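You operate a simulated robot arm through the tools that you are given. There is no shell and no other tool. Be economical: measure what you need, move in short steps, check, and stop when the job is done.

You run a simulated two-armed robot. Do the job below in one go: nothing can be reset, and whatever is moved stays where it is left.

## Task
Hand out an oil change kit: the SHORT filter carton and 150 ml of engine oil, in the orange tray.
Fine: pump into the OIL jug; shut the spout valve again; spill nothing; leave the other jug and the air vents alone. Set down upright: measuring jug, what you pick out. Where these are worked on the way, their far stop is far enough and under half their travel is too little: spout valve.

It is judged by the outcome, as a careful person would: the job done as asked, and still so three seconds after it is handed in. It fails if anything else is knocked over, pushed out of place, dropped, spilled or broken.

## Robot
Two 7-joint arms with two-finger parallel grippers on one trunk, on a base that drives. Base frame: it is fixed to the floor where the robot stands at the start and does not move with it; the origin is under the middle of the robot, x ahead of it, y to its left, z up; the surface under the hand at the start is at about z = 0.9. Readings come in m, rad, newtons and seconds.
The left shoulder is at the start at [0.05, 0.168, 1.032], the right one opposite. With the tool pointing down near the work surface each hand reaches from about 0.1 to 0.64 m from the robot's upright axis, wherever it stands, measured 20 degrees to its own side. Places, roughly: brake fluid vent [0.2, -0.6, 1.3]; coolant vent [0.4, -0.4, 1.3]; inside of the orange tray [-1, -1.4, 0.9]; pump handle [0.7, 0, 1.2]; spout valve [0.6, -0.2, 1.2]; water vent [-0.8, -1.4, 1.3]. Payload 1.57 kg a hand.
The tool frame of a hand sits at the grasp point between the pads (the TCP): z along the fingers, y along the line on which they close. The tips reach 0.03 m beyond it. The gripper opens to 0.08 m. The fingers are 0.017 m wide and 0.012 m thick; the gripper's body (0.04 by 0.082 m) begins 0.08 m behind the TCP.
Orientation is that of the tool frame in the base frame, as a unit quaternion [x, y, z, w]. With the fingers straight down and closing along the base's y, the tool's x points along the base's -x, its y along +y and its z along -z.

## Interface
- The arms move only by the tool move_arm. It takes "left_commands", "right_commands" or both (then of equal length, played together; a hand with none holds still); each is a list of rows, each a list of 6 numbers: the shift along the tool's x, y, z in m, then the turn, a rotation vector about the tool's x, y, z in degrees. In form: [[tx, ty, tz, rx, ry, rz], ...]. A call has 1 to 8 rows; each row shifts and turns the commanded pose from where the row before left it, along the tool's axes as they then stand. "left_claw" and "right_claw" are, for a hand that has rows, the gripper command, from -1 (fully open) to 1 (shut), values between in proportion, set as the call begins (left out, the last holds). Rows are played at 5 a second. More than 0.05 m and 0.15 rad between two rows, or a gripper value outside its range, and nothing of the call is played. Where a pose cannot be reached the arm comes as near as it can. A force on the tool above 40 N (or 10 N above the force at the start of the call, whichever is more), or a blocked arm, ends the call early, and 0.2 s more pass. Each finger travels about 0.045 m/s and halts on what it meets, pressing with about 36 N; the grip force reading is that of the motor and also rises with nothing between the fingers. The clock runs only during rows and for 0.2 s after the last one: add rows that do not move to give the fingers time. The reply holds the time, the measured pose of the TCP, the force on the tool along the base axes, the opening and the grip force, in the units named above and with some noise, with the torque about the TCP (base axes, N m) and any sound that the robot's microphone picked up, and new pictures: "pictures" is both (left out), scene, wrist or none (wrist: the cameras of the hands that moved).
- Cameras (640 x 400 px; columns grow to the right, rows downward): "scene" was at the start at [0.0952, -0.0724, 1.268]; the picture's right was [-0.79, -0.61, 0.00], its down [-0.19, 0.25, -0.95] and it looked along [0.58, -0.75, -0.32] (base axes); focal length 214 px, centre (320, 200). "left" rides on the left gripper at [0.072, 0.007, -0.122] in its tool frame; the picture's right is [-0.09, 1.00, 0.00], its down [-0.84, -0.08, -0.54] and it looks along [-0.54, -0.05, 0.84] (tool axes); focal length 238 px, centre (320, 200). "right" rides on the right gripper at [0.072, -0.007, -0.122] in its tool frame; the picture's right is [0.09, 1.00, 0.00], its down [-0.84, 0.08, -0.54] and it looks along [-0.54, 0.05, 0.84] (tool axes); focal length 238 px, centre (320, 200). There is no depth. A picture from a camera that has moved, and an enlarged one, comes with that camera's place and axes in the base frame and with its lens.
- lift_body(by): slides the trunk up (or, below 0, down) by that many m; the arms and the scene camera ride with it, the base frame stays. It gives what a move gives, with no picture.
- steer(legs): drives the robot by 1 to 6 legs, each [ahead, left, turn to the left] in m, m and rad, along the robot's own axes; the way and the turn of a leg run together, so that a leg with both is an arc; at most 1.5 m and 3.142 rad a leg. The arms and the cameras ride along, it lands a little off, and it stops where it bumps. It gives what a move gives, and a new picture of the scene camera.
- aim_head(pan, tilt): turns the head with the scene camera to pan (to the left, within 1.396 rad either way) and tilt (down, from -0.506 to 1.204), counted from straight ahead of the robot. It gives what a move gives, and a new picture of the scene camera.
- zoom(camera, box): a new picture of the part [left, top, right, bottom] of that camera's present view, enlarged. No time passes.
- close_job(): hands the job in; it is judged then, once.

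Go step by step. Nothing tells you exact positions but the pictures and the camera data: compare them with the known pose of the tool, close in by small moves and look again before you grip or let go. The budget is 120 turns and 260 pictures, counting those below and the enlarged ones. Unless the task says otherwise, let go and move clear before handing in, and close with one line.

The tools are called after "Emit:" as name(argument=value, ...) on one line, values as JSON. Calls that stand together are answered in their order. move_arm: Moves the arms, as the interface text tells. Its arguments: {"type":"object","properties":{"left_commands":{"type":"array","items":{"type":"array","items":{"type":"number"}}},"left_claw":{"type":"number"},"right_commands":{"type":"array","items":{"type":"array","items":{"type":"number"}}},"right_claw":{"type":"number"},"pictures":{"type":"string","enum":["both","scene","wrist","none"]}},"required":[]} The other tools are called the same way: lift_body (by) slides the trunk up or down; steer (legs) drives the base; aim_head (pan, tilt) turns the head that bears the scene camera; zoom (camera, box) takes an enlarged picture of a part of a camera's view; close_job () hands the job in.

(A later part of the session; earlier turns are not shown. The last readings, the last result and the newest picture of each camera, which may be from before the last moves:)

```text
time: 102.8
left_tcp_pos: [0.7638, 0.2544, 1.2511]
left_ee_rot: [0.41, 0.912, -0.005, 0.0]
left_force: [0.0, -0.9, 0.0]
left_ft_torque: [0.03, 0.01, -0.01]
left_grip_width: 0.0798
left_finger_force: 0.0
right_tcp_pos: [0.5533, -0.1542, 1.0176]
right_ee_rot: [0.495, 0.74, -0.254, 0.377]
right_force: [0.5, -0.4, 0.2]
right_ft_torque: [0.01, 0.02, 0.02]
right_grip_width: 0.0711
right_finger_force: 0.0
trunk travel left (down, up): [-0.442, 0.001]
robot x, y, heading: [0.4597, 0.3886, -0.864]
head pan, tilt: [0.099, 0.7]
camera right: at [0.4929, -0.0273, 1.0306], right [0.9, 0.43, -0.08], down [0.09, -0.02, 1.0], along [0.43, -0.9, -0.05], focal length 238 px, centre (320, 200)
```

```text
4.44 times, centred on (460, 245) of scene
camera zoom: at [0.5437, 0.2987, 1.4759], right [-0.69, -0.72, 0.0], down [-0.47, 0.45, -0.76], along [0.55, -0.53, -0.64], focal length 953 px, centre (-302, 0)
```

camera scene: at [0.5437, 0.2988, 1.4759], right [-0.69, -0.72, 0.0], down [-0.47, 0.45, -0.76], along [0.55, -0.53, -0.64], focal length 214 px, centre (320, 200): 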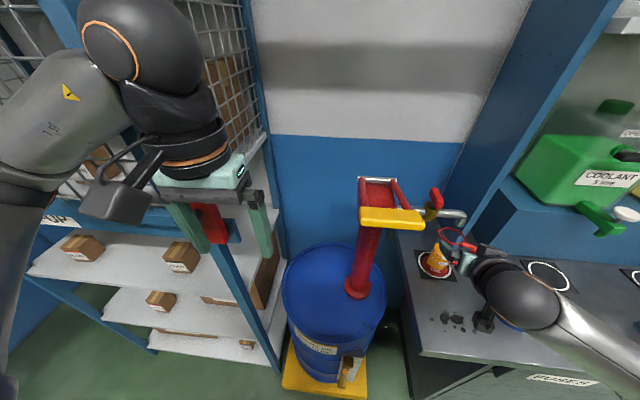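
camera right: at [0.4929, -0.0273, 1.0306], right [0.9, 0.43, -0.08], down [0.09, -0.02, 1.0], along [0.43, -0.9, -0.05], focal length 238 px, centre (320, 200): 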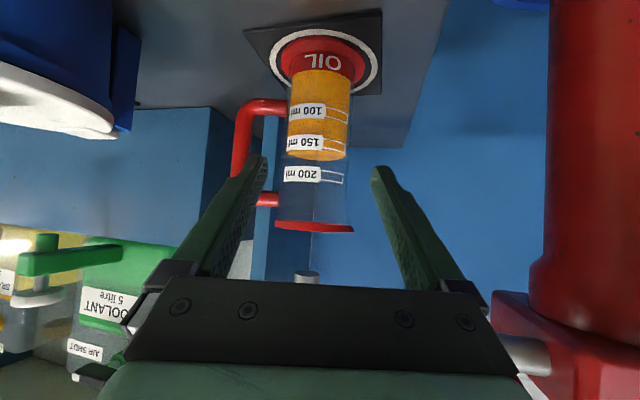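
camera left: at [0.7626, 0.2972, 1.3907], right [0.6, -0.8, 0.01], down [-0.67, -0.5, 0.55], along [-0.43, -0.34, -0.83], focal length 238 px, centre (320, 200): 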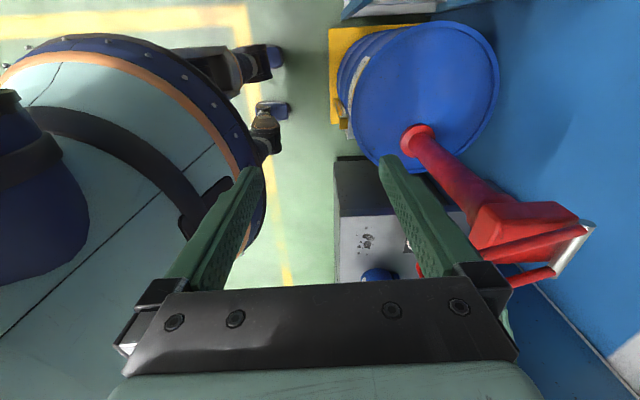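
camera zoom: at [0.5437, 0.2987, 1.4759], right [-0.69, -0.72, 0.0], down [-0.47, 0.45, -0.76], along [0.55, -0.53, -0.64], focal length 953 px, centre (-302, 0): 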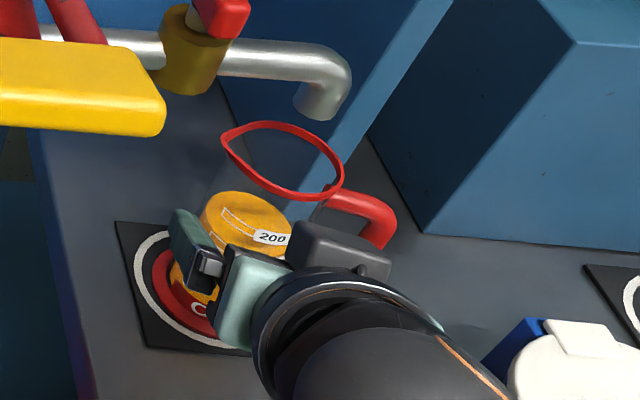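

Lined up: the jug is centred between the fingers and the left-hand finger in the picture fits the loop. Advancing.

Emit:
move_arm(right_commands=[[0, 0, 0.02, 0, 0, 0], [0, 0, 0.02, 0, 0, 0], [0, 0, 0, 0, 0, 0]], pictures="wrist")

```text
time: 103.6
left_tcp_pos: [0.7619, 0.2554, 1.2509]
left_ee_rot: [0.409, 0.912, -0.005, 0.001]
left_force: [-0.5, 0.7, -0.4]
left_ft_torque: [-0.01, 0.01, 0.0]
left_grip_width: 0.08
left_finger_force: 0.0
right_tcp_pos: [0.5647, -0.185, 0.9942]
right_ee_rot: [0.495, 0.74, -0.254, 0.377]
right_force: [0.4, 0.6, -0.6]
right_ft_torque: [-0.01, -0.02, 0.04]
right_grip_width: 0.0714
right_finger_force: 0.0
trunk travel left (down, up): [-0.442, 0.001]
robot x, y, heading: [0.4577, 0.389, -0.865]
head pan, tilt: [0.099, 0.7]
camera right: at [0.5044, -0.0574, 1.0083], right [0.9, 0.43, -0.08], down [0.09, -0.02, 1.0], along [0.43, -0.9, -0.05], focal length 238 px, centre (320, 200)
```

right: 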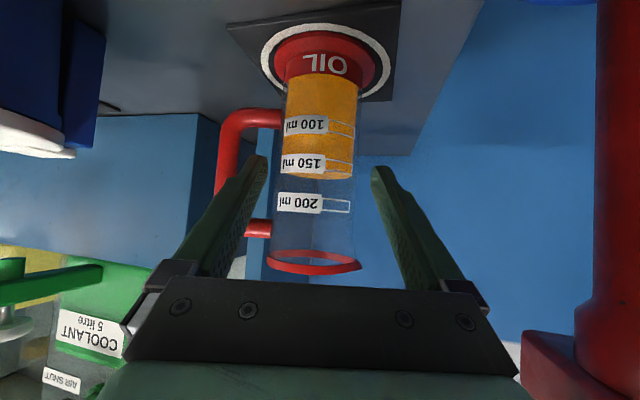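

Emit:
zoom(camera="right", box=[270, 110, 370, 220])

```text
3.64 times, centred on (320, 165) of right
camera zoom: at [0.5044, -0.0574, 1.0083], right [0.9, 0.43, -0.08], down [0.09, -0.02, 1.0], along [0.43, -0.9, -0.05], focal length 867 px, centre (320, 327)
```

zoom: 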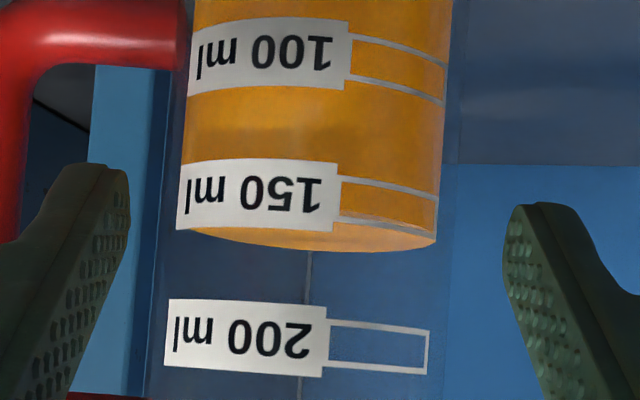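

The level reads roughly 150–155 ml, which is good. I'll advance the remaining ~38 mm.

Emit:
move_arm(right_commands=[[0, 0, 0.019, 0, 0, 0], [0, 0, 0.019, 0, 0, 0], [0, 0, 0, 0, 0, 0]], pictures="both")

Emit:
zoom(camera="scene", box=[400, 200, 520, 290])

```text
time: 104.4
left_tcp_pos: [0.7613, 0.2554, 1.2506]
left_ee_rot: [0.411, 0.912, -0.006, 0.001]
left_force: [0.6, -0.7, 0.6]
left_ft_torque: [-0.01, 0.0, -0.01]
left_grip_width: 0.0802
left_finger_force: 0.2
right_tcp_pos: [0.5752, -0.2142, 0.9721]
right_ee_rot: [0.495, 0.741, -0.254, 0.377]
right_force: [0.4, -0.4, 0.3]
right_ft_torque: [0.02, -0.01, 0.04]
right_grip_width: 0.0709
right_finger_force: 0.1
trunk travel left (down, up): [-0.442, 0.001]
robot x, y, heading: [0.4581, 0.3899, -0.866]
head pan, tilt: [0.099, 0.7]
camera scene: at [0.5437, 0.2988, 1.4759], right [-0.69, -0.72, 0.0], down [-0.47, 0.45, -0.77], along [0.55, -0.53, -0.64], focal length 214 px, centre (320, 200)
camera right: at [0.5151, -0.0858, 0.9854], right [0.9, 0.43, -0.08], down [0.09, -0.02, 1.0], along [0.43, -0.9, -0.05], focal length 238 px, centre (320, 200)
```

scene: 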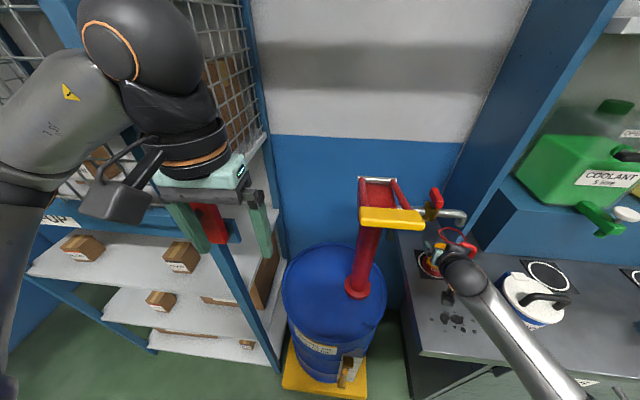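
right: 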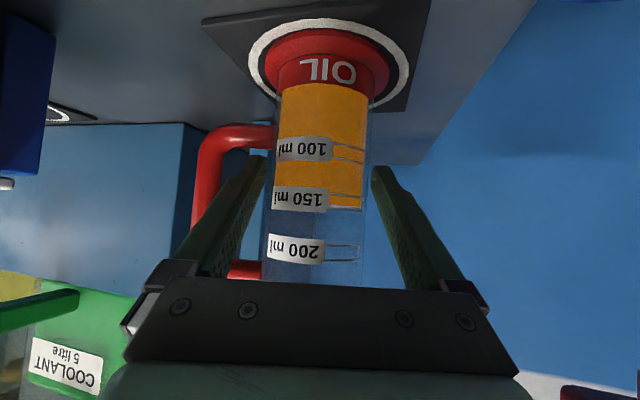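

```text
4.44 times, centred on (460, 245) of scene
camera zoom: at [0.5437, 0.2988, 1.4759], right [-0.69, -0.72, 0.0], down [-0.47, 0.45, -0.77], along [0.55, -0.53, -0.64], focal length 953 px, centre (-302, 0)
```

zoom: 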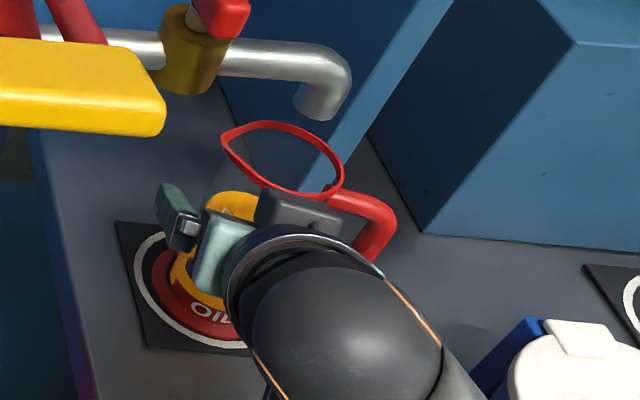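

In place with the finger inside the loop. Closing on the jug.

Emit:
move_arm(right_commands=[[0, 0, 0, 0, 0, 0], [0, 0, 0, 0, 0, 0], [0, 0, 0, 0, 0, 0]], right_claw=1, pictures="wrist")

```text
time: 105.2
left_tcp_pos: [0.7618, 0.2536, 1.2525]
left_ee_rot: [0.411, 0.912, -0.005, 0.001]
left_force: [0.5, -0.1, -0.5]
left_ft_torque: [0.03, -0.06, 0.0]
left_grip_width: 0.0802
left_finger_force: 0.2
right_tcp_pos: [0.575, -0.2139, 0.9729]
right_ee_rot: [0.495, 0.74, -0.255, 0.377]
right_force: [-1.3, -1.9, 1.2]
right_ft_torque: [-0.08, 0.0, -0.02]
right_grip_width: 0.0561
right_finger_force: 32.2
trunk travel left (down, up): [-0.442, 0.001]
robot x, y, heading: [0.4563, 0.3855, -0.867]
head pan, tilt: [0.099, 0.7]
camera right: at [0.5149, -0.0859, 0.9856], right [0.9, 0.43, -0.08], down [0.09, -0.02, 1.0], along [0.43, -0.9, -0.05], focal length 238 px, centre (320, 200)
```

right: 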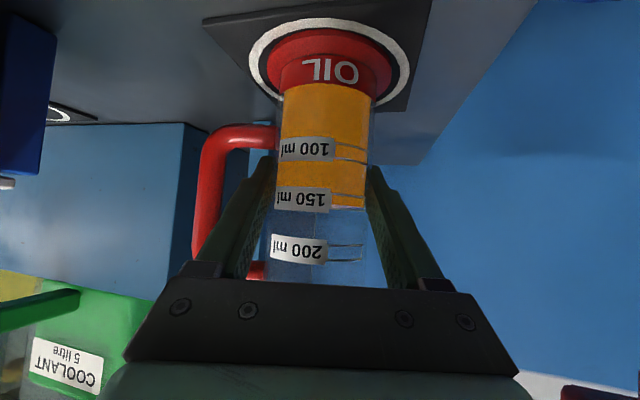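

Firm grip. Lift slightly, then draw the jug straight out from under the spout.

Emit:
move_arm(right_commands=[[-0.005, 0, -0.0036, 0, 0, 0], [-0.005, 0, -0.0036, 0, 0, 0], [0, 0, 0, 0, 0, 0]], pictures="wrist")

Emit:
zoom(camera="scene", box=[400, 200, 520, 290])

```text
time: 106.0
left_tcp_pos: [0.7626, 0.2544, 1.2513]
left_ee_rot: [0.411, 0.912, -0.005, 0.001]
left_force: [-0.6, -0.7, 0.1]
left_ft_torque: [-0.02, -0.01, 0.02]
left_grip_width: 0.0801
left_finger_force: 0.1
right_tcp_pos: [0.576, -0.2127, 0.9858]
right_ee_rot: [0.495, 0.74, -0.254, 0.378]
right_force: [0.5, 0.4, 0.9]
right_ft_torque: [0.0, 0.05, 0.01]
right_grip_width: 0.0558
right_finger_force: 36.0
trunk travel left (down, up): [-0.442, 0.001]
robot x, y, heading: [0.4594, 0.3874, -0.865]
head pan, tilt: [0.099, 0.7]
camera right: at [0.516, -0.0853, 0.9982], right [0.9, 0.43, -0.08], down [0.09, -0.02, 1.0], along [0.43, -0.9, -0.05], focal length 238 px, centre (320, 200)
```

right: 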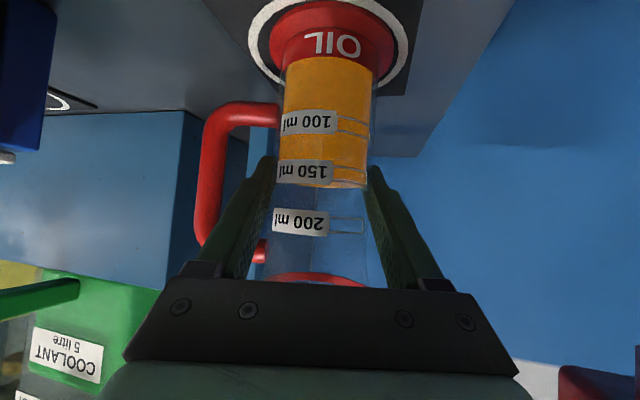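

```text
4.44 times, centred on (460, 245) of scene
camera zoom: at [0.5439, 0.2989, 1.4759], right [-0.69, -0.72, 0.0], down [-0.47, 0.45, -0.76], along [0.55, -0.53, -0.64], focal length 953 px, centre (-302, 0)
```

zoom: 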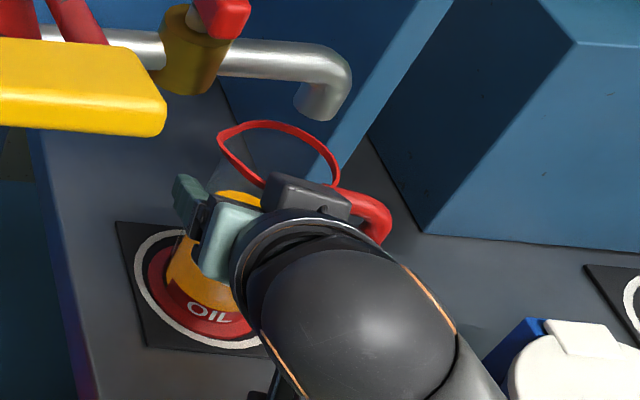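

The hand slid up along the jug wall without lifting it, so wall friction may be low. The finger in the loop will now come up under the handle's top bar. I'll lift further in small steps and check the forces.

Emit:
move_arm(right_commands=[[-0.004, 0, -0.003, 0, 0, 0], [0, 0, 0, 0, 0, 0]], pictures="wrist")

Emit:
zoom(camera="right", box=[180, 70, 460, 290])

```text
time: 106.6
left_tcp_pos: [0.7614, 0.2545, 1.2514]
left_ee_rot: [0.41, 0.912, -0.005, 0.0]
left_force: [-0.8, -0.4, -0.6]
left_ft_torque: [0.0, 0.02, 0.0]
left_grip_width: 0.0801
left_finger_force: 0.1
right_tcp_pos: [0.5758, -0.2129, 0.9906]
right_ee_rot: [0.495, 0.741, -0.254, 0.377]
right_force: [0.3, -0.3, -2.4]
right_ft_torque: [0.04, 0.01, -0.04]
right_grip_width: 0.0559
right_finger_force: 36.4
trunk travel left (down, up): [-0.442, 0.001]
robot x, y, heading: [0.4586, 0.3852, -0.863]
head pan, tilt: [0.099, 0.7]
camera right: at [0.5151, -0.0859, 1.0035], right [0.9, 0.43, -0.08], down [0.09, -0.02, 1.0], along [0.43, -0.9, -0.06], focal length 238 px, centre (320, 200)
```

right: 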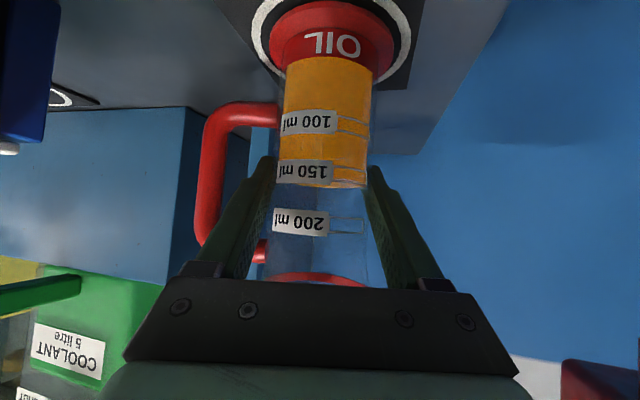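

```text
1.82 times, centred on (320, 180) of right
camera zoom: at [0.5151, -0.0859, 1.0035], right [0.9, 0.43, -0.08], down [0.09, -0.02, 1.0], along [0.43, -0.9, -0.06], focal length 433 px, centre (320, 236)
```

zoom: 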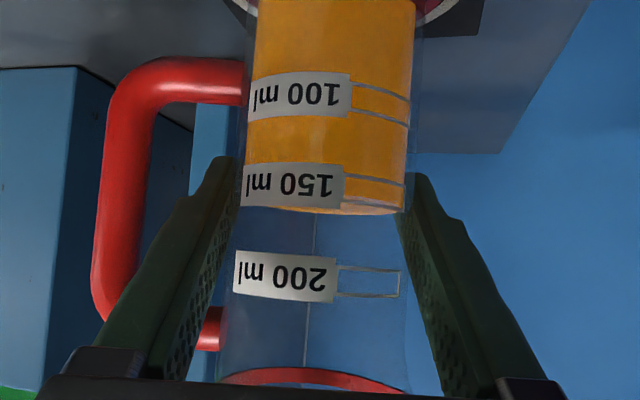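

Now the jug moves with the hand (−2.4 N load). I'll lift a bit more and draw it out.

Emit:
move_arm(right_commands=[[-0.004, 0, -0.003, 0, 0, 0], [-0.004, 0, -0.003, 0, 0, 0], [0, 0, 0, 0, 0, 0]], pictures="wrist")

Emit:
zoom(camera="scene", box=[400, 200, 520, 290])

```text
time: 107.4
left_tcp_pos: [0.7622, 0.2544, 1.2508]
left_ee_rot: [0.411, 0.912, -0.005, 0.0]
left_force: [0.5, -0.3, -0.1]
left_ft_torque: [-0.01, 0.02, -0.01]
left_grip_width: 0.08
left_finger_force: 0.0
right_tcp_pos: [0.5762, -0.2119, 0.9998]
right_ee_rot: [0.495, 0.74, -0.255, 0.377]
right_force: [-0.1, -0.4, -1.5]
right_ft_torque: [0.02, -0.04, -0.01]
right_grip_width: 0.0563
right_finger_force: 36.6
trunk travel left (down, up): [-0.442, 0.001]
robot x, y, heading: [0.4543, 0.3877, -0.865]
head pan, tilt: [0.099, 0.7]
camera right: at [0.516, -0.0853, 1.0127], right [0.9, 0.43, -0.08], down [0.09, -0.02, 1.0], along [0.43, -0.9, -0.06], focal length 238 px, centre (320, 200)
```

right: 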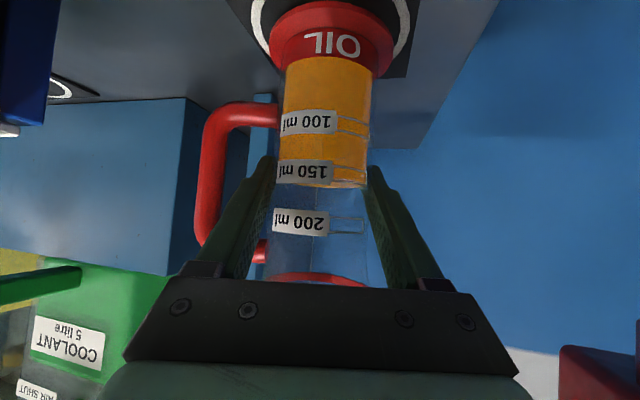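

```text
4.44 times, centred on (460, 245) of scene
camera zoom: at [0.5438, 0.2985, 1.4758], right [-0.69, -0.72, 0.0], down [-0.47, 0.45, -0.76], along [0.55, -0.53, -0.64], focal length 953 px, centre (-302, 0)
```

zoom: 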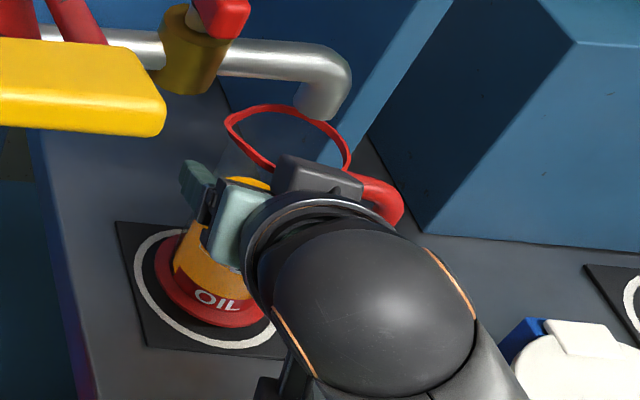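

The jug is lifted upright. Now I draw it out level toward the robot.

Emit:
move_arm(right_commands=[[0.009, 0, -0.0122, 0, 0, 0], [0.0148, 0, -0.0203, 0, 0, 0], [0.0148, 0, -0.0203, 0, 0, 0], [0.0148, 0, -0.0203, 0, 0, 0], [0.0148, 0, -0.0203, 0, 0, 0], [0.009, 0, -0.0122, 0, 0, 0], [0, 0, 0, 0, 0, 0]], pictures="both")

```text
time: 109.0
left_tcp_pos: [0.7624, 0.2551, 1.2507]
left_ee_rot: [0.411, 0.912, -0.005, 0.0]
left_force: [-0.2, 0.4, 0.0]
left_ft_torque: [0.02, -0.02, 0.02]
left_grip_width: 0.0797
left_finger_force: 0.0
right_tcp_pos: [0.5275, -0.092, 0.9975]
right_ee_rot: [0.495, 0.74, -0.254, 0.377]
right_force: [0.6, -0.1, -1.6]
right_ft_torque: [-0.02, -0.04, -0.02]
right_grip_width: 0.0562
right_finger_force: 35.6
trunk travel left (down, up): [-0.442, 0.001]
robot x, y, heading: [0.4599, 0.3861, -0.866]
head pan, tilt: [0.099, 0.7]
camera scene: at [0.5438, 0.2984, 1.4758], right [-0.69, -0.72, 0.0], down [-0.47, 0.45, -0.76], along [0.55, -0.53, -0.64], focal length 214 px, centre (320, 200)
camera right: at [0.4677, 0.0346, 1.0101], right [0.9, 0.43, -0.08], down [0.09, -0.02, 1.0], along [0.43, -0.9, -0.06], focal length 238 px, centre (320, 200)
```

scene: 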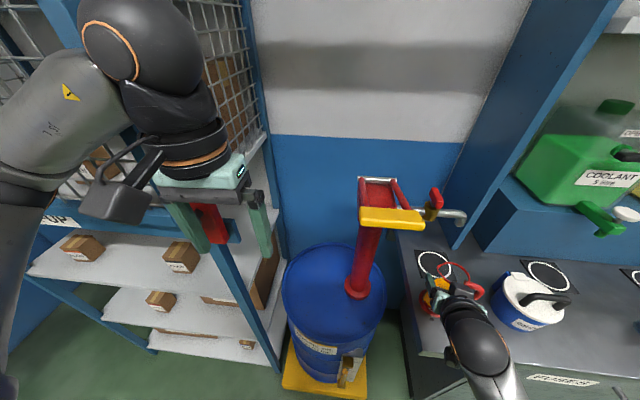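
right: 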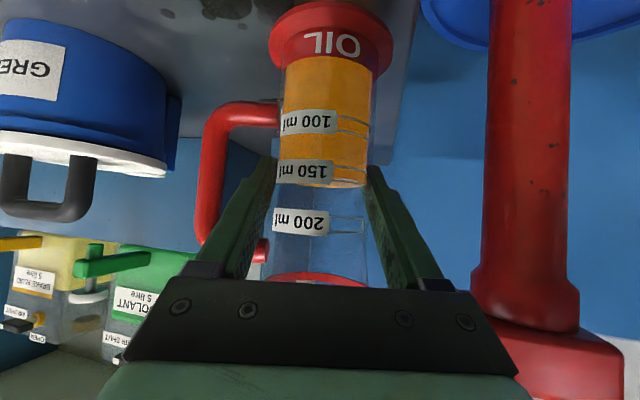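

Jug is secure. I'll raise it to clear the bench clutter, then back off a little.

Emit:
move_arm(right_commands=[[-0.016, 0, -0.0116, 0, 0, 0], [-0.0243, 0, -0.0177, 0, 0, 0], [-0.0243, 0, -0.0177, 0, 0, 0], [-0.0243, 0, -0.0177, 0, 0, 0], [-0.0243, 0, -0.0177, 0, 0, 0], [-0.016, 0, -0.0116, 0, 0, 0], [0, 0, 0, 0, 0, 0]], pictures="wrist")

Emit:
steer(legs=[[-0.12, 0, 0]])

Emit:
aim_head(pan=-0.9, tilt=0.6)

```text
time: 110.6
left_tcp_pos: [0.7624, 0.2535, 1.2511]
left_ee_rot: [0.411, 0.912, -0.006, 0.0]
left_force: [0.2, -0.7, -0.5]
left_ft_torque: [-0.01, -0.03, 0.0]
left_grip_width: 0.0801
left_finger_force: 0.0
right_tcp_pos: [0.5423, -0.1048, 1.1524]
right_ee_rot: [0.495, 0.74, -0.253, 0.378]
right_force: [1.2, 0.3, -2.5]
right_ft_torque: [0.01, -0.01, -0.01]
right_grip_width: 0.056
right_finger_force: 36.2
right hand out of reach, approached as far as the arm can: row 3, 4, 5
trunk travel left (down, up): [-0.442, 0.001]
robot x, y, heading: [0.4601, 0.3828, -0.868]
head pan, tilt: [0.099, 0.7]
camera right: at [0.4834, 0.0232, 1.167], right [0.9, 0.43, -0.08], down [0.09, -0.02, 1.0], along [0.43, -0.9, -0.06], focal length 238 px, centre (320, 200)
```

right: 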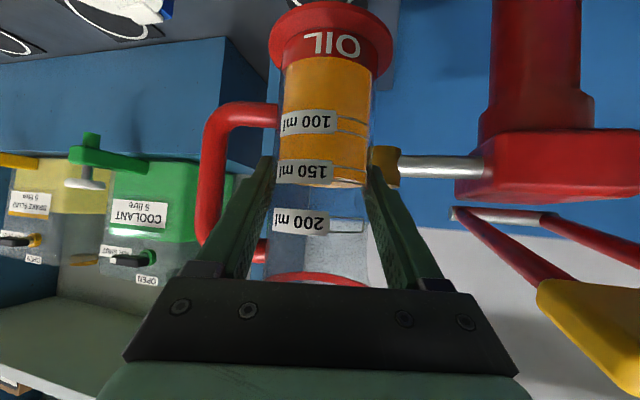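

```text
time: 111.9
left_tcp_pos: [0.682, 0.3478, 1.251]
left_ee_rot: [0.411, 0.911, -0.005, 0.001]
left_force: [-0.4, 0.6, 0.2]
left_ft_torque: [-0.03, -0.02, -0.02]
left_grip_width: 0.0798
left_finger_force: 0.0
right_tcp_pos: [0.461, -0.0119, 1.1544]
right_ee_rot: [0.496, 0.739, -0.255, 0.378]
right_force: [-0.3, 0.1, -1.7]
right_ft_torque: [0.03, -0.02, 0.0]
right_grip_width: 0.056
right_finger_force: 36.4
trunk travel left (down, up): [-0.442, 0.001]
robot x, y, heading: [0.3793, 0.4822, -0.863]
head pan, tilt: [0.099, 0.7]
camera scene: at [0.4632, 0.3925, 1.476], right [-0.69, -0.72, 0.0], down [-0.46, 0.45, -0.77], along [0.55, -0.53, -0.64], focal length 214 px, centre (320, 200)
```

scene: 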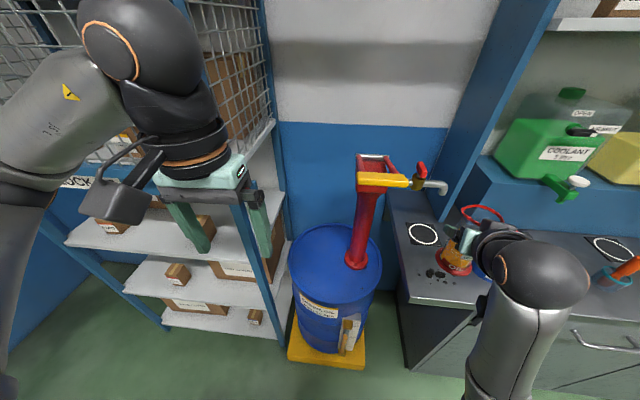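

```text
time: 113.1
left_tcp_pos: [0.6823, 0.347, 1.2507]
left_ee_rot: [0.412, 0.911, -0.005, 0.0]
left_force: [-0.7, -0.8, 0.2]
left_ft_torque: [-0.03, 0.0, -0.03]
left_grip_width: 0.0802
left_finger_force: 0.0
right_tcp_pos: [0.4627, -0.012, 1.1534]
right_ee_rot: [0.496, 0.74, -0.254, 0.377]
right_force: [-0.1, -0.2, -2.9]
right_ft_torque: [0.0, -0.04, 0.0]
right_grip_width: 0.0561
right_finger_force: 36.2
trunk travel left (down, up): [-0.442, 0.001]
robot x, y, heading: [0.3788, 0.4827, -0.864]
head pan, tilt: [-0.901, 0.6]
camera scene: at [0.3856, 0.3639, 1.4845], right [-0.98, 0.19, 0.0], down [0.11, 0.55, -0.82], along [-0.16, -0.81, -0.57], focal length 214 px, centre (320, 200)
```

scene: 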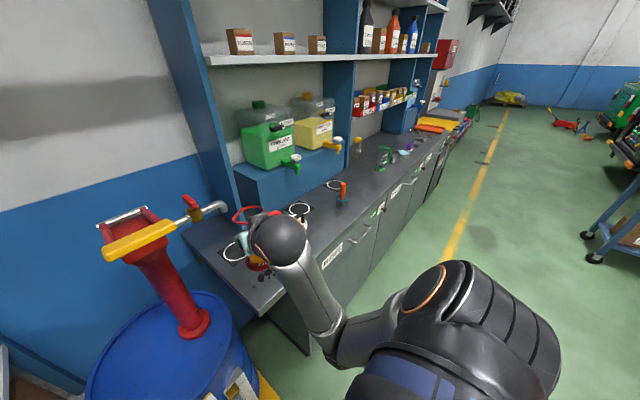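

The aisle along the bench is clear. I'll back off a bit more and drive right toward the tray.

Emit:
steer(legs=[[-0.1, 0, 0], [0, -1.1, 0]])

```text
time: 124.0
left_tcp_pos: [-0.2427, -0.2994, 1.2519]
left_ee_rot: [0.416, 0.909, -0.005, 0.0]
left_force: [0.0, -0.3, -0.7]
left_ft_torque: [0.01, -0.02, -0.01]
left_grip_width: 0.0797
left_finger_force: 0.1
right_tcp_pos: [-0.4659, -0.6564, 1.1534]
right_ee_rot: [0.499, 0.737, -0.256, 0.376]
right_force: [-0.6, -0.2, -2.4]
right_ft_torque: [0.02, -0.04, -0.01]
right_grip_width: 0.0558
right_finger_force: 35.9
trunk travel left (down, up): [-0.442, 0.001]
robot x, y, heading: [-0.5477, -0.1643, -0.875]
head pan, tilt: [-0.901, 0.6]
camera scene: at [-0.5396, -0.2801, 1.4845], right [-0.98, 0.2, 0.0], down [0.12, 0.55, -0.82], along [-0.17, -0.81, -0.57], focal length 214 px, centre (320, 200)
```

scene: 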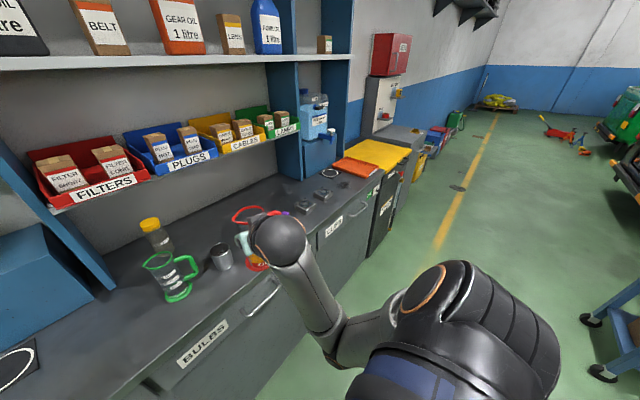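

The filters shelf is here and the tray is farther on. I'll continue right with the jug to the tray.

Emit:
steer(legs=[[0, -0.9, 0]])

Emit:
aim_head(pan=-0.3, tilt=0.75)

```text
time: 132.2
left_tcp_pos: [-0.9383, -0.8654, 1.2504]
left_ee_rot: [0.431, 0.902, -0.005, 0.0]
left_force: [-0.9, -0.3, 0.0]
left_ft_torque: [0.01, 0.02, 0.0]
left_grip_width: 0.0799
left_finger_force: 0.1
right_tcp_pos: [-1.1747, -1.2128, 1.1536]
right_ee_rot: [0.513, 0.728, -0.263, 0.371]
right_force: [-0.4, 0.1, -1.7]
right_ft_torque: [0.01, -0.04, 0.02]
right_grip_width: 0.0558
right_finger_force: 36.2
trunk travel left (down, up): [-0.442, 0.001]
robot x, y, heading: [-1.2338, -0.7199, -0.915]
head pan, tilt: [-0.901, 0.6]
camera scene: at [-1.2343, -0.8352, 1.4845], right [-0.97, 0.24, 0.0], down [0.14, 0.55, -0.82], along [-0.2, -0.8, -0.57], focal length 214 px, centre (320, 200)
```

scene: 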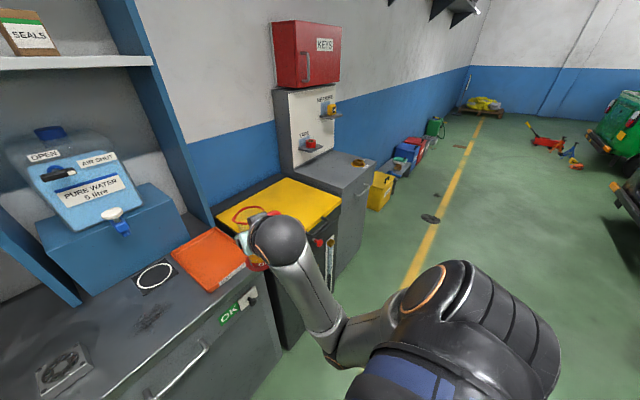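

```text
time: 133.2
left_tcp_pos: [-0.9382, -0.865, 1.2519]
left_ee_rot: [0.432, 0.902, -0.004, 0.0]
left_force: [0.8, -0.2, -0.5]
left_ft_torque: [0.02, 0.0, -0.01]
left_grip_width: 0.0799
left_finger_force: 0.0
right_tcp_pos: [-1.1765, -1.2122, 1.1539]
right_ee_rot: [0.513, 0.728, -0.263, 0.371]
right_force: [0.7, 0.2, -1.6]
right_ft_torque: [0.0, 0.0, 0.0]
right_grip_width: 0.056
right_finger_force: 35.6
trunk travel left (down, up): [-0.442, 0.001]
robot x, y, heading: [-1.2347, -0.7203, -0.912]
head pan, tilt: [-0.3, 0.75]
camera scene: at [-1.1841, -0.827, 1.4716], right [-0.94, -0.35, 0.0], down [-0.24, 0.64, -0.73], along [0.26, -0.69, -0.68], focal length 214 px, centre (320, 200)
```

scene: 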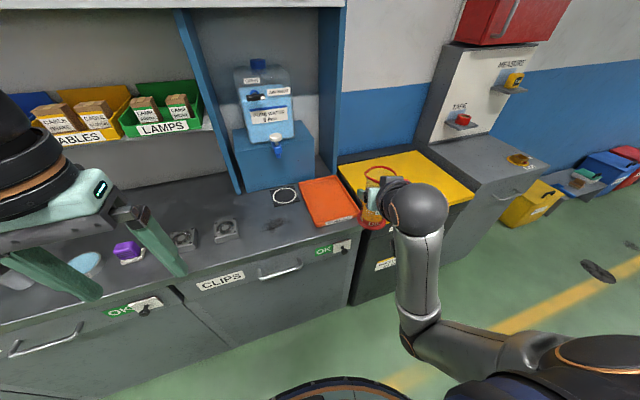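

The tray is ~0.16 × 0.28 m, centred near (−0.99, −1.43). I'll straighten up and drive forward to the bench.

Emit:
steer(legs=[[0.19, 0, 0.037]])

Emit:
aim_head(pan=-0.45, tilt=0.95)

```text
time: 134.7
left_tcp_pos: [-0.8134, -1.0017, 1.2513]
left_ee_rot: [0.414, 0.91, -0.005, 0.0]
left_force: [0.3, 0.3, 0.3]
left_ft_torque: [0.0, -0.02, 0.01]
left_grip_width: 0.08
left_finger_force: 0.1
right_tcp_pos: [-1.038, -1.3583, 1.1524]
right_ee_rot: [0.499, 0.738, -0.256, 0.376]
right_force: [-0.1, -1.2, -1.7]
right_ft_torque: [0.07, -0.05, 0.06]
right_grip_width: 0.0561
right_finger_force: 36.1
trunk travel left (down, up): [-0.442, 0.001]
robot x, y, heading: [-1.1176, -0.8695, -0.88]
head pan, tilt: [-0.3, 0.75]
camera scene: at [-1.0609, -0.9729, 1.4715], right [-0.92, -0.39, 0.0], down [-0.26, 0.63, -0.73], along [0.28, -0.67, -0.68], focal length 214 px, centre (320, 200)
```

scene: 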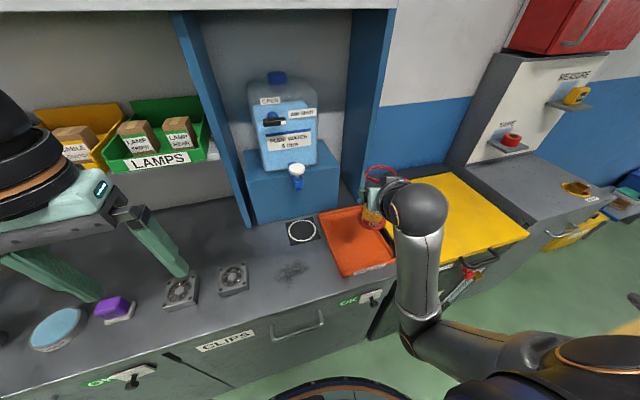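

```text
time: 135.4
left_tcp_pos: [-0.8149, -1.0015, 1.2506]
left_ee_rot: [0.415, 0.91, -0.005, 0.0]
left_force: [0.7, 1.0, -0.1]
left_ft_torque: [0.01, 0.0, 0.01]
left_grip_width: 0.0801
left_finger_force: 0.0
right_tcp_pos: [-1.0371, -1.358, 1.1538]
right_ee_rot: [0.5, 0.737, -0.256, 0.376]
right_force: [0.4, 0.9, -1.6]
right_ft_torque: [0.01, -0.01, 0.0]
right_grip_width: 0.0562
right_finger_force: 35.3
trunk travel left (down, up): [-0.442, 0.001]
robot x, y, heading: [-1.1147, -0.8694, -0.877]
head pan, tilt: [-0.45, 0.949]
camera scene: at [-1.0758, -0.9662, 1.4561], right [-0.97, -0.24, 0.0], down [-0.2, 0.79, -0.58], along [0.14, -0.56, -0.81], focal length 214 px, centre (320, 200)
```

scene: 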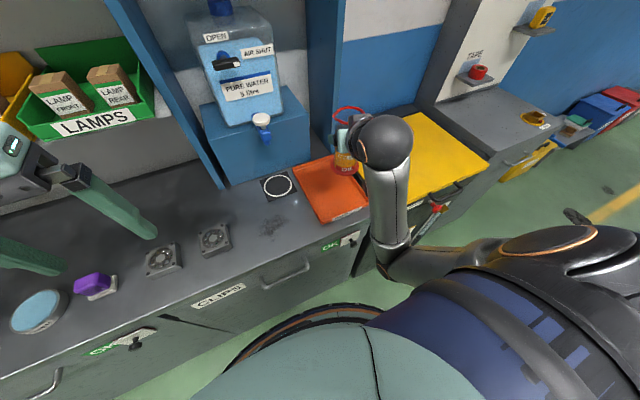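

Emit:
zoom(camera="scene", box=[270, 130, 400, 240])

```text
3.64 times, centred on (335, 185) of scene
camera zoom: at [-1.0758, -0.9662, 1.4561], right [-0.97, -0.24, 0.0], down [-0.2, 0.79, -0.58], along [0.14, -0.56, -0.81], focal length 780 px, centre (266, 254)
```

zoom: 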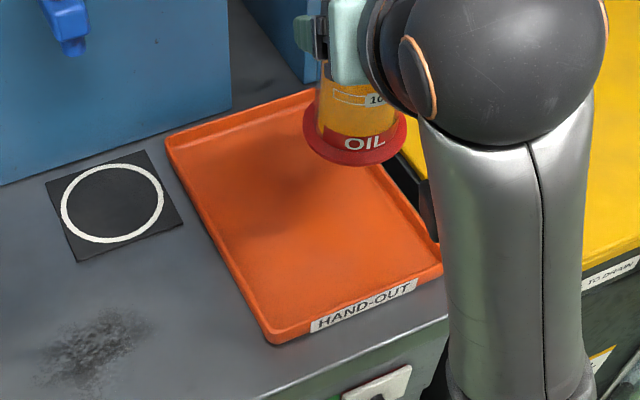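

Tray centre is near (−0.994, −1.405). The jug will go in its back half. I'll lower to 1.05 first, then move forward.

Emit:
move_arm(right_commands=[[0.02, 0, 0.0146, 0, 0, 0], [0.027, 0, 0.0197, 0, 0, 0], [0.027, 0, 0.0197, 0, 0, 0], [0.006, 0, 0.005, 0, 0, 0], [-0.0158, 0.0093, 0.0217, 0, 0, 0], [-0.0158, 0.0093, 0.0217, 0, 0, 0], [-0.0158, 0.0093, 0.0217, 0, 0, 0], [-0.0158, 0.0093, 0.0217, 0, 0, 0]], pictures="both")

Emit:
zoom(camera="scene", box=[270, 130, 400, 240])

```text
time: 137.4
left_tcp_pos: [-0.8151, -1.0027, 1.2506]
left_ee_rot: [0.415, 0.91, -0.005, 0.0]
left_force: [-0.4, 0.0, 0.2]
left_ft_torque: [-0.02, -0.03, -0.02]
left_grip_width: 0.0801
left_finger_force: 0.0
right_tcp_pos: [-0.9758, -1.4398, 1.0285]
right_ee_rot: [0.499, 0.75, -0.257, 0.349]
right_force: [0.0, -0.6, -2.2]
right_ft_torque: [0.05, -0.01, 0.03]
right_grip_width: 0.0561
right_finger_force: 36.5
trunk travel left (down, up): [-0.442, 0.001]
robot x, y, heading: [-1.1121, -0.8662, -0.872]
head pan, tilt: [-0.45, 0.949]
stopped in row 8 (right hand): the arm was blocked; the commanded pose is now the measured one
camera scene: at [-1.0757, -0.9662, 1.4561], right [-0.97, -0.24, 0.0], down [-0.2, 0.79, -0.58], along [0.14, -0.56, -0.81], focal length 214 px, centre (320, 200)
camera right: at [-1.0333, -1.3119, 1.0485], right [0.9, 0.42, -0.11], down [0.14, -0.05, 0.99], along [0.41, -0.91, -0.1], focal length 238 px, centre (320, 200)
```

scene: 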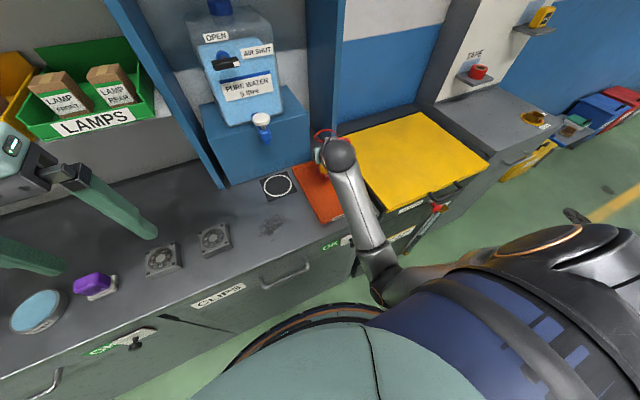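
right: 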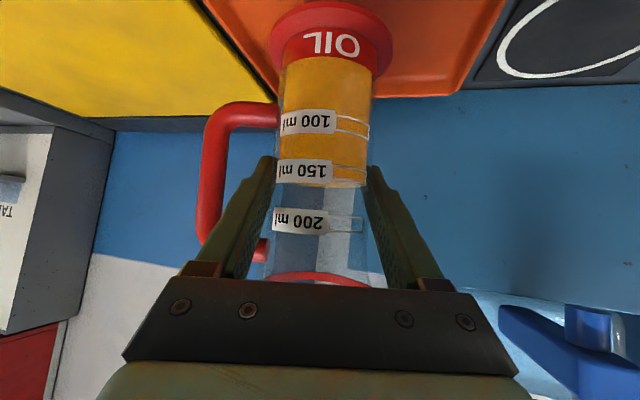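

```text
3.64 times, centred on (335, 185) of scene
camera zoom: at [-1.0757, -0.9662, 1.4561], right [-0.97, -0.24, 0.0], down [-0.2, 0.79, -0.58], along [0.14, -0.56, -0.81], focal length 780 px, centre (266, 254)
```

zoom: 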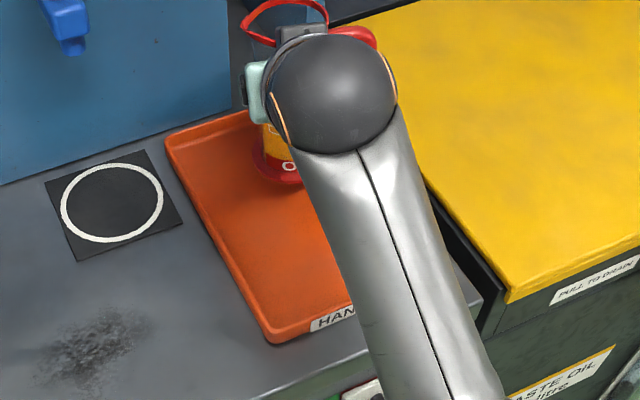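

The forearm seems to have met the bench edge since the elbow hangs low. I'll raise, restore the pitch, back the base off a little, and extend again.

Emit:
move_arm(right_commands=[[-0.02, 0, -0.016, 0, 0, 0], [-0.025, 0, -0.019, 0, -2, 0], [-0.02, 0, -0.016, 0, -2, 0], [0, 0, 0, 0, 0, 0]], pictures="none")

Emit:
steer(legs=[[-0.1, 0, 0]])

```text
time: 138.3
left_tcp_pos: [-0.815, -1.002, 1.2506]
left_ee_rot: [0.415, 0.91, -0.004, -0.001]
left_force: [0.2, 0.2, -0.2]
left_ft_torque: [-0.02, 0.03, 0.01]
left_grip_width: 0.0798
left_finger_force: 0.1
right_tcp_pos: [-1.006, -1.4306, 1.0386]
right_ee_rot: [0.491, 0.771, -0.281, 0.293]
right_force: [0.5, -0.3, -2.1]
right_ft_torque: [0.04, -0.01, 0.02]
right_grip_width: 0.0561
right_finger_force: 36.0
trunk travel left (down, up): [-0.442, 0.001]
robot x, y, heading: [-1.1168, -0.8681, -0.877]
head pan, tilt: [-0.45, 0.949]
stopped in row 4 (right hand): the arm was blocked; the commanded pose is now the measured one
```

```text
time: 139.5
left_tcp_pos: [-0.8811, -0.9249, 1.2511]
left_ee_rot: [0.415, 0.91, -0.006, 0.001]
left_force: [-0.6, 0.9, 0.2]
left_ft_torque: [0.0, -0.02, 0.0]
left_grip_width: 0.08
left_finger_force: 0.1
right_tcp_pos: [-1.0729, -1.3547, 1.0471]
right_ee_rot: [0.491, 0.765, -0.286, 0.302]
right_force: [0.2, 0.0, -2.0]
right_ft_torque: [0.02, -0.07, 0.0]
right_grip_width: 0.0557
right_finger_force: 36.3
trunk travel left (down, up): [-0.442, 0.001]
robot x, y, heading: [-1.1789, -0.7902, -0.879]
head pan, tilt: [-0.45, 0.949]
camera scene: at [-1.1401, -0.8894, 1.4562], right [-0.97, -0.24, 0.0], down [-0.2, 0.79, -0.58], along [0.14, -0.56, -0.81], focal length 214 px, centre (320, 200)
```

scene: 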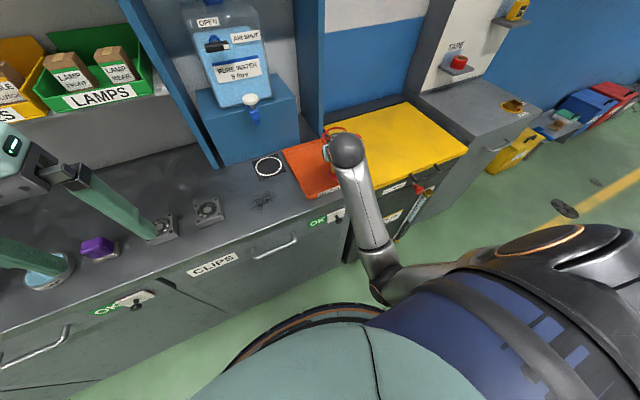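

The hand is slightly rolled now, though the jug is still held. I'll lift it straight up clear of the bench and look.

Emit:
move_arm(right_commands=[[-0.0186, -0.0035, -0.0163, 0, 0, 0], [-0.0186, -0.0035, -0.0163, 0, 0, 0], [-0.0186, -0.0035, -0.0163, 0, 0, 0], [0, 0, 0, 0, 0, 0]], pictures="both")

```text
time: 140.5
left_tcp_pos: [-0.8789, -0.9258, 1.2506]
left_ee_rot: [0.415, 0.91, -0.005, 0.0]
left_force: [-0.5, 0.5, -0.9]
left_ft_torque: [-0.01, 0.03, -0.03]
left_grip_width: 0.0798
left_finger_force: 0.0
right_tcp_pos: [-1.0785, -1.36, 1.1194]
right_ee_rot: [0.491, 0.765, -0.297, 0.292]
right_force: [-0.9, -0.2, -2.1]
right_ft_torque: [0.0, 0.02, -0.01]
right_grip_width: 0.056
right_finger_force: 36.3
trunk travel left (down, up): [-0.442, 0.001]
robot x, y, heading: [-1.1811, -0.7908, -0.872]
head pan, tilt: [-0.45, 0.949]
camera scene: at [-1.1395, -0.8903, 1.4561], right [-0.97, -0.24, 0.0], down [-0.2, 0.79, -0.58], along [0.14, -0.56, -0.81], focal length 214 px, centre (320, 200)
camera right: at [-1.1283, -1.2304, 1.1457], right [0.89, 0.39, -0.23], down [0.28, -0.06, 0.96], along [0.36, -0.92, -0.16], focal length 238 px, centre (320, 200)
```

scene: 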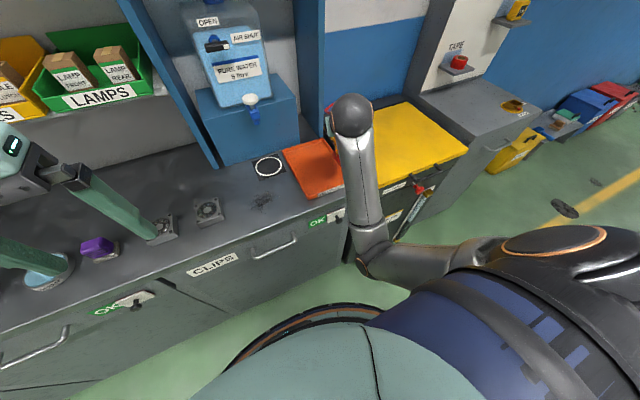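
right: 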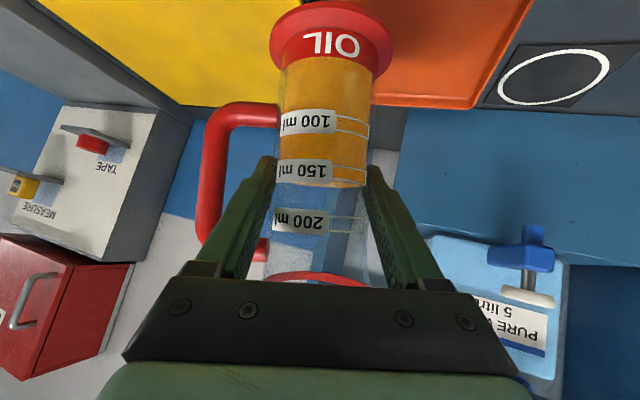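

I'll back off another 0.1 m so the arm works straighter with the elbow higher, then level the hand.

Emit:
steer(legs=[[-0.1, 0, 0]])

Emit:
move_arm(right_commands=[[0, 0, 0, -3.55, -2.85, 3.3], [0, 0, 0, -3.55, -2.85, 3.3], [0, 0, 0, 0, 0, 0]], pictures="scene")

```text
time: 141.7
left_tcp_pos: [-0.9439, -0.847, 1.2526]
left_ee_rot: [0.415, 0.91, -0.005, 0.0]
left_force: [0.6, 0.2, 0.4]
left_ft_torque: [-0.02, -0.05, -0.01]
left_grip_width: 0.08
left_finger_force: 0.1
right_tcp_pos: [-1.1428, -1.2827, 1.121]
right_ee_rot: [0.492, 0.763, -0.298, 0.295]
right_force: [0.5, 0.0, -1.8]
right_ft_torque: [0.01, -0.06, 0.0]
right_grip_width: 0.056
right_finger_force: 36.4
trunk travel left (down, up): [-0.442, 0.001]
robot x, y, heading: [-1.2482, -0.7153, -0.877]
head pan, tilt: [-0.45, 0.949]
camera scene: at [-1.2049, -0.8118, 1.4562], right [-0.97, -0.24, 0.0], down [-0.2, 0.79, -0.58], along [0.14, -0.56, -0.81], focal length 214 px, centre (320, 200)
```

scene: 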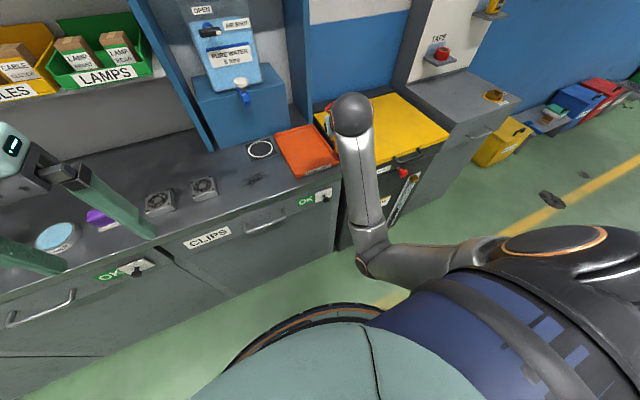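

```text
time: 142.7
left_tcp_pos: [-0.9428, -0.848, 1.2507]
left_ee_rot: [0.415, 0.91, -0.005, 0.0]
left_force: [-0.6, 0.4, -0.9]
left_ft_torque: [0.02, -0.02, 0.01]
left_grip_width: 0.0801
left_finger_force: 0.0
right_tcp_pos: [-1.1517, -1.2962, 1.1424]
right_ee_rot: [0.498, 0.722, -0.28, 0.39]
right_force: [-0.7, -0.2, -1.9]
right_ft_torque: [0.02, -0.02, 0.0]
right_grip_width: 0.056
right_finger_force: 36.5
trunk travel left (down, up): [-0.442, 0.001]
robot x, y, heading: [-1.2446, -0.7097, -0.876]
head pan, tilt: [-0.45, 0.949]
stopped in row 3 (right hand): the arm was blocked; the commanded pose is now the measured one
camera scene: at [-1.2042, -0.8126, 1.4561], right [-0.97, -0.24, 0.0], down [-0.2, 0.79, -0.58], along [0.14, -0.56, -0.81], focal length 214 px, centre (320, 200)
```

scene: 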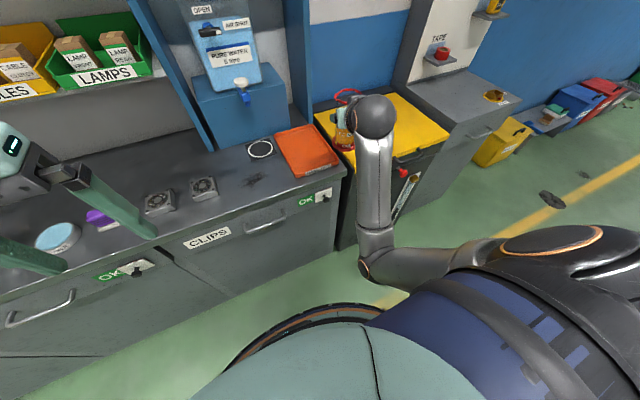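

The arm is at an awkward inward posture with the hand pointing right. I'll yaw the hand counter-clockwise, keeping the jug upright, so the elbow can swing outward.

Emit:
move_arm(right_commands=[[0, 0, 0, -6.74, -0.1, -4.3], [0, 0, 0, -6.74, -0.1, -4.3], [0, 0, 0, -6.74, -0.1, -4.3], [0, 0, 0, -6.74, -0.1, -4.3], [0, 0, 0, 0, 0, 0]], pictures="both")

```text
time: 143.9
left_tcp_pos: [-0.9433, -0.8473, 1.2504]
left_ee_rot: [0.414, 0.91, -0.004, 0.0]
left_force: [-0.1, -0.6, 0.0]
left_ft_torque: [0.01, -0.01, -0.01]
left_grip_width: 0.0801
left_finger_force: 0.1
right_tcp_pos: [-1.1512, -1.2951, 1.1411]
right_ee_rot: [0.279, 0.832, -0.161, 0.451]
right_force: [-0.2, 0.0, -2.7]
right_ft_torque: [0.04, -0.02, -0.01]
right_grip_width: 0.0562
right_finger_force: 35.5
trunk travel left (down, up): [-0.442, 0.001]
robot x, y, heading: [-1.2462, -0.7143, -0.875]
head pan, tilt: [-0.45, 0.949]
camera scene: at [-1.204, -0.8124, 1.4561], right [-0.97, -0.24, 0.0], down [-0.2, 0.79, -0.58], along [0.14, -0.56, -0.81], focal length 214 px, centre (320, 200)
camera right: at [-1.2668, -1.2147, 1.1475], right [0.57, 0.82, -0.09], down [0.05, 0.07, 1.0], along [0.82, -0.57, 0.0], focal length 238 px, centre (320, 200)
```

scene: 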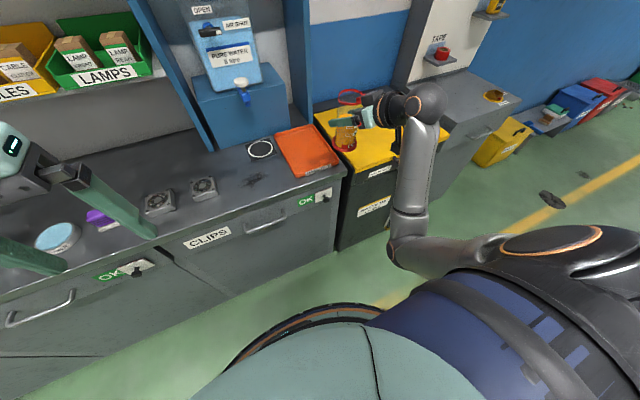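
right: 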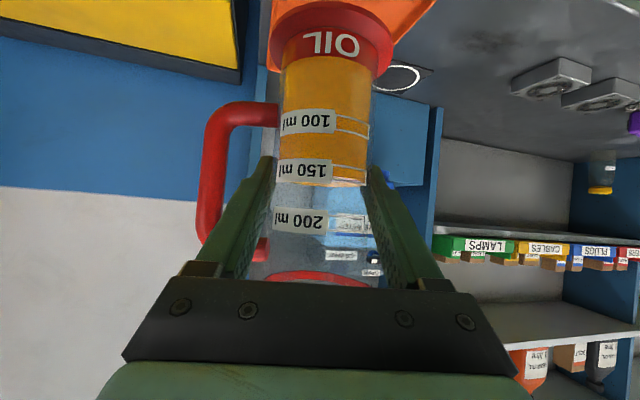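

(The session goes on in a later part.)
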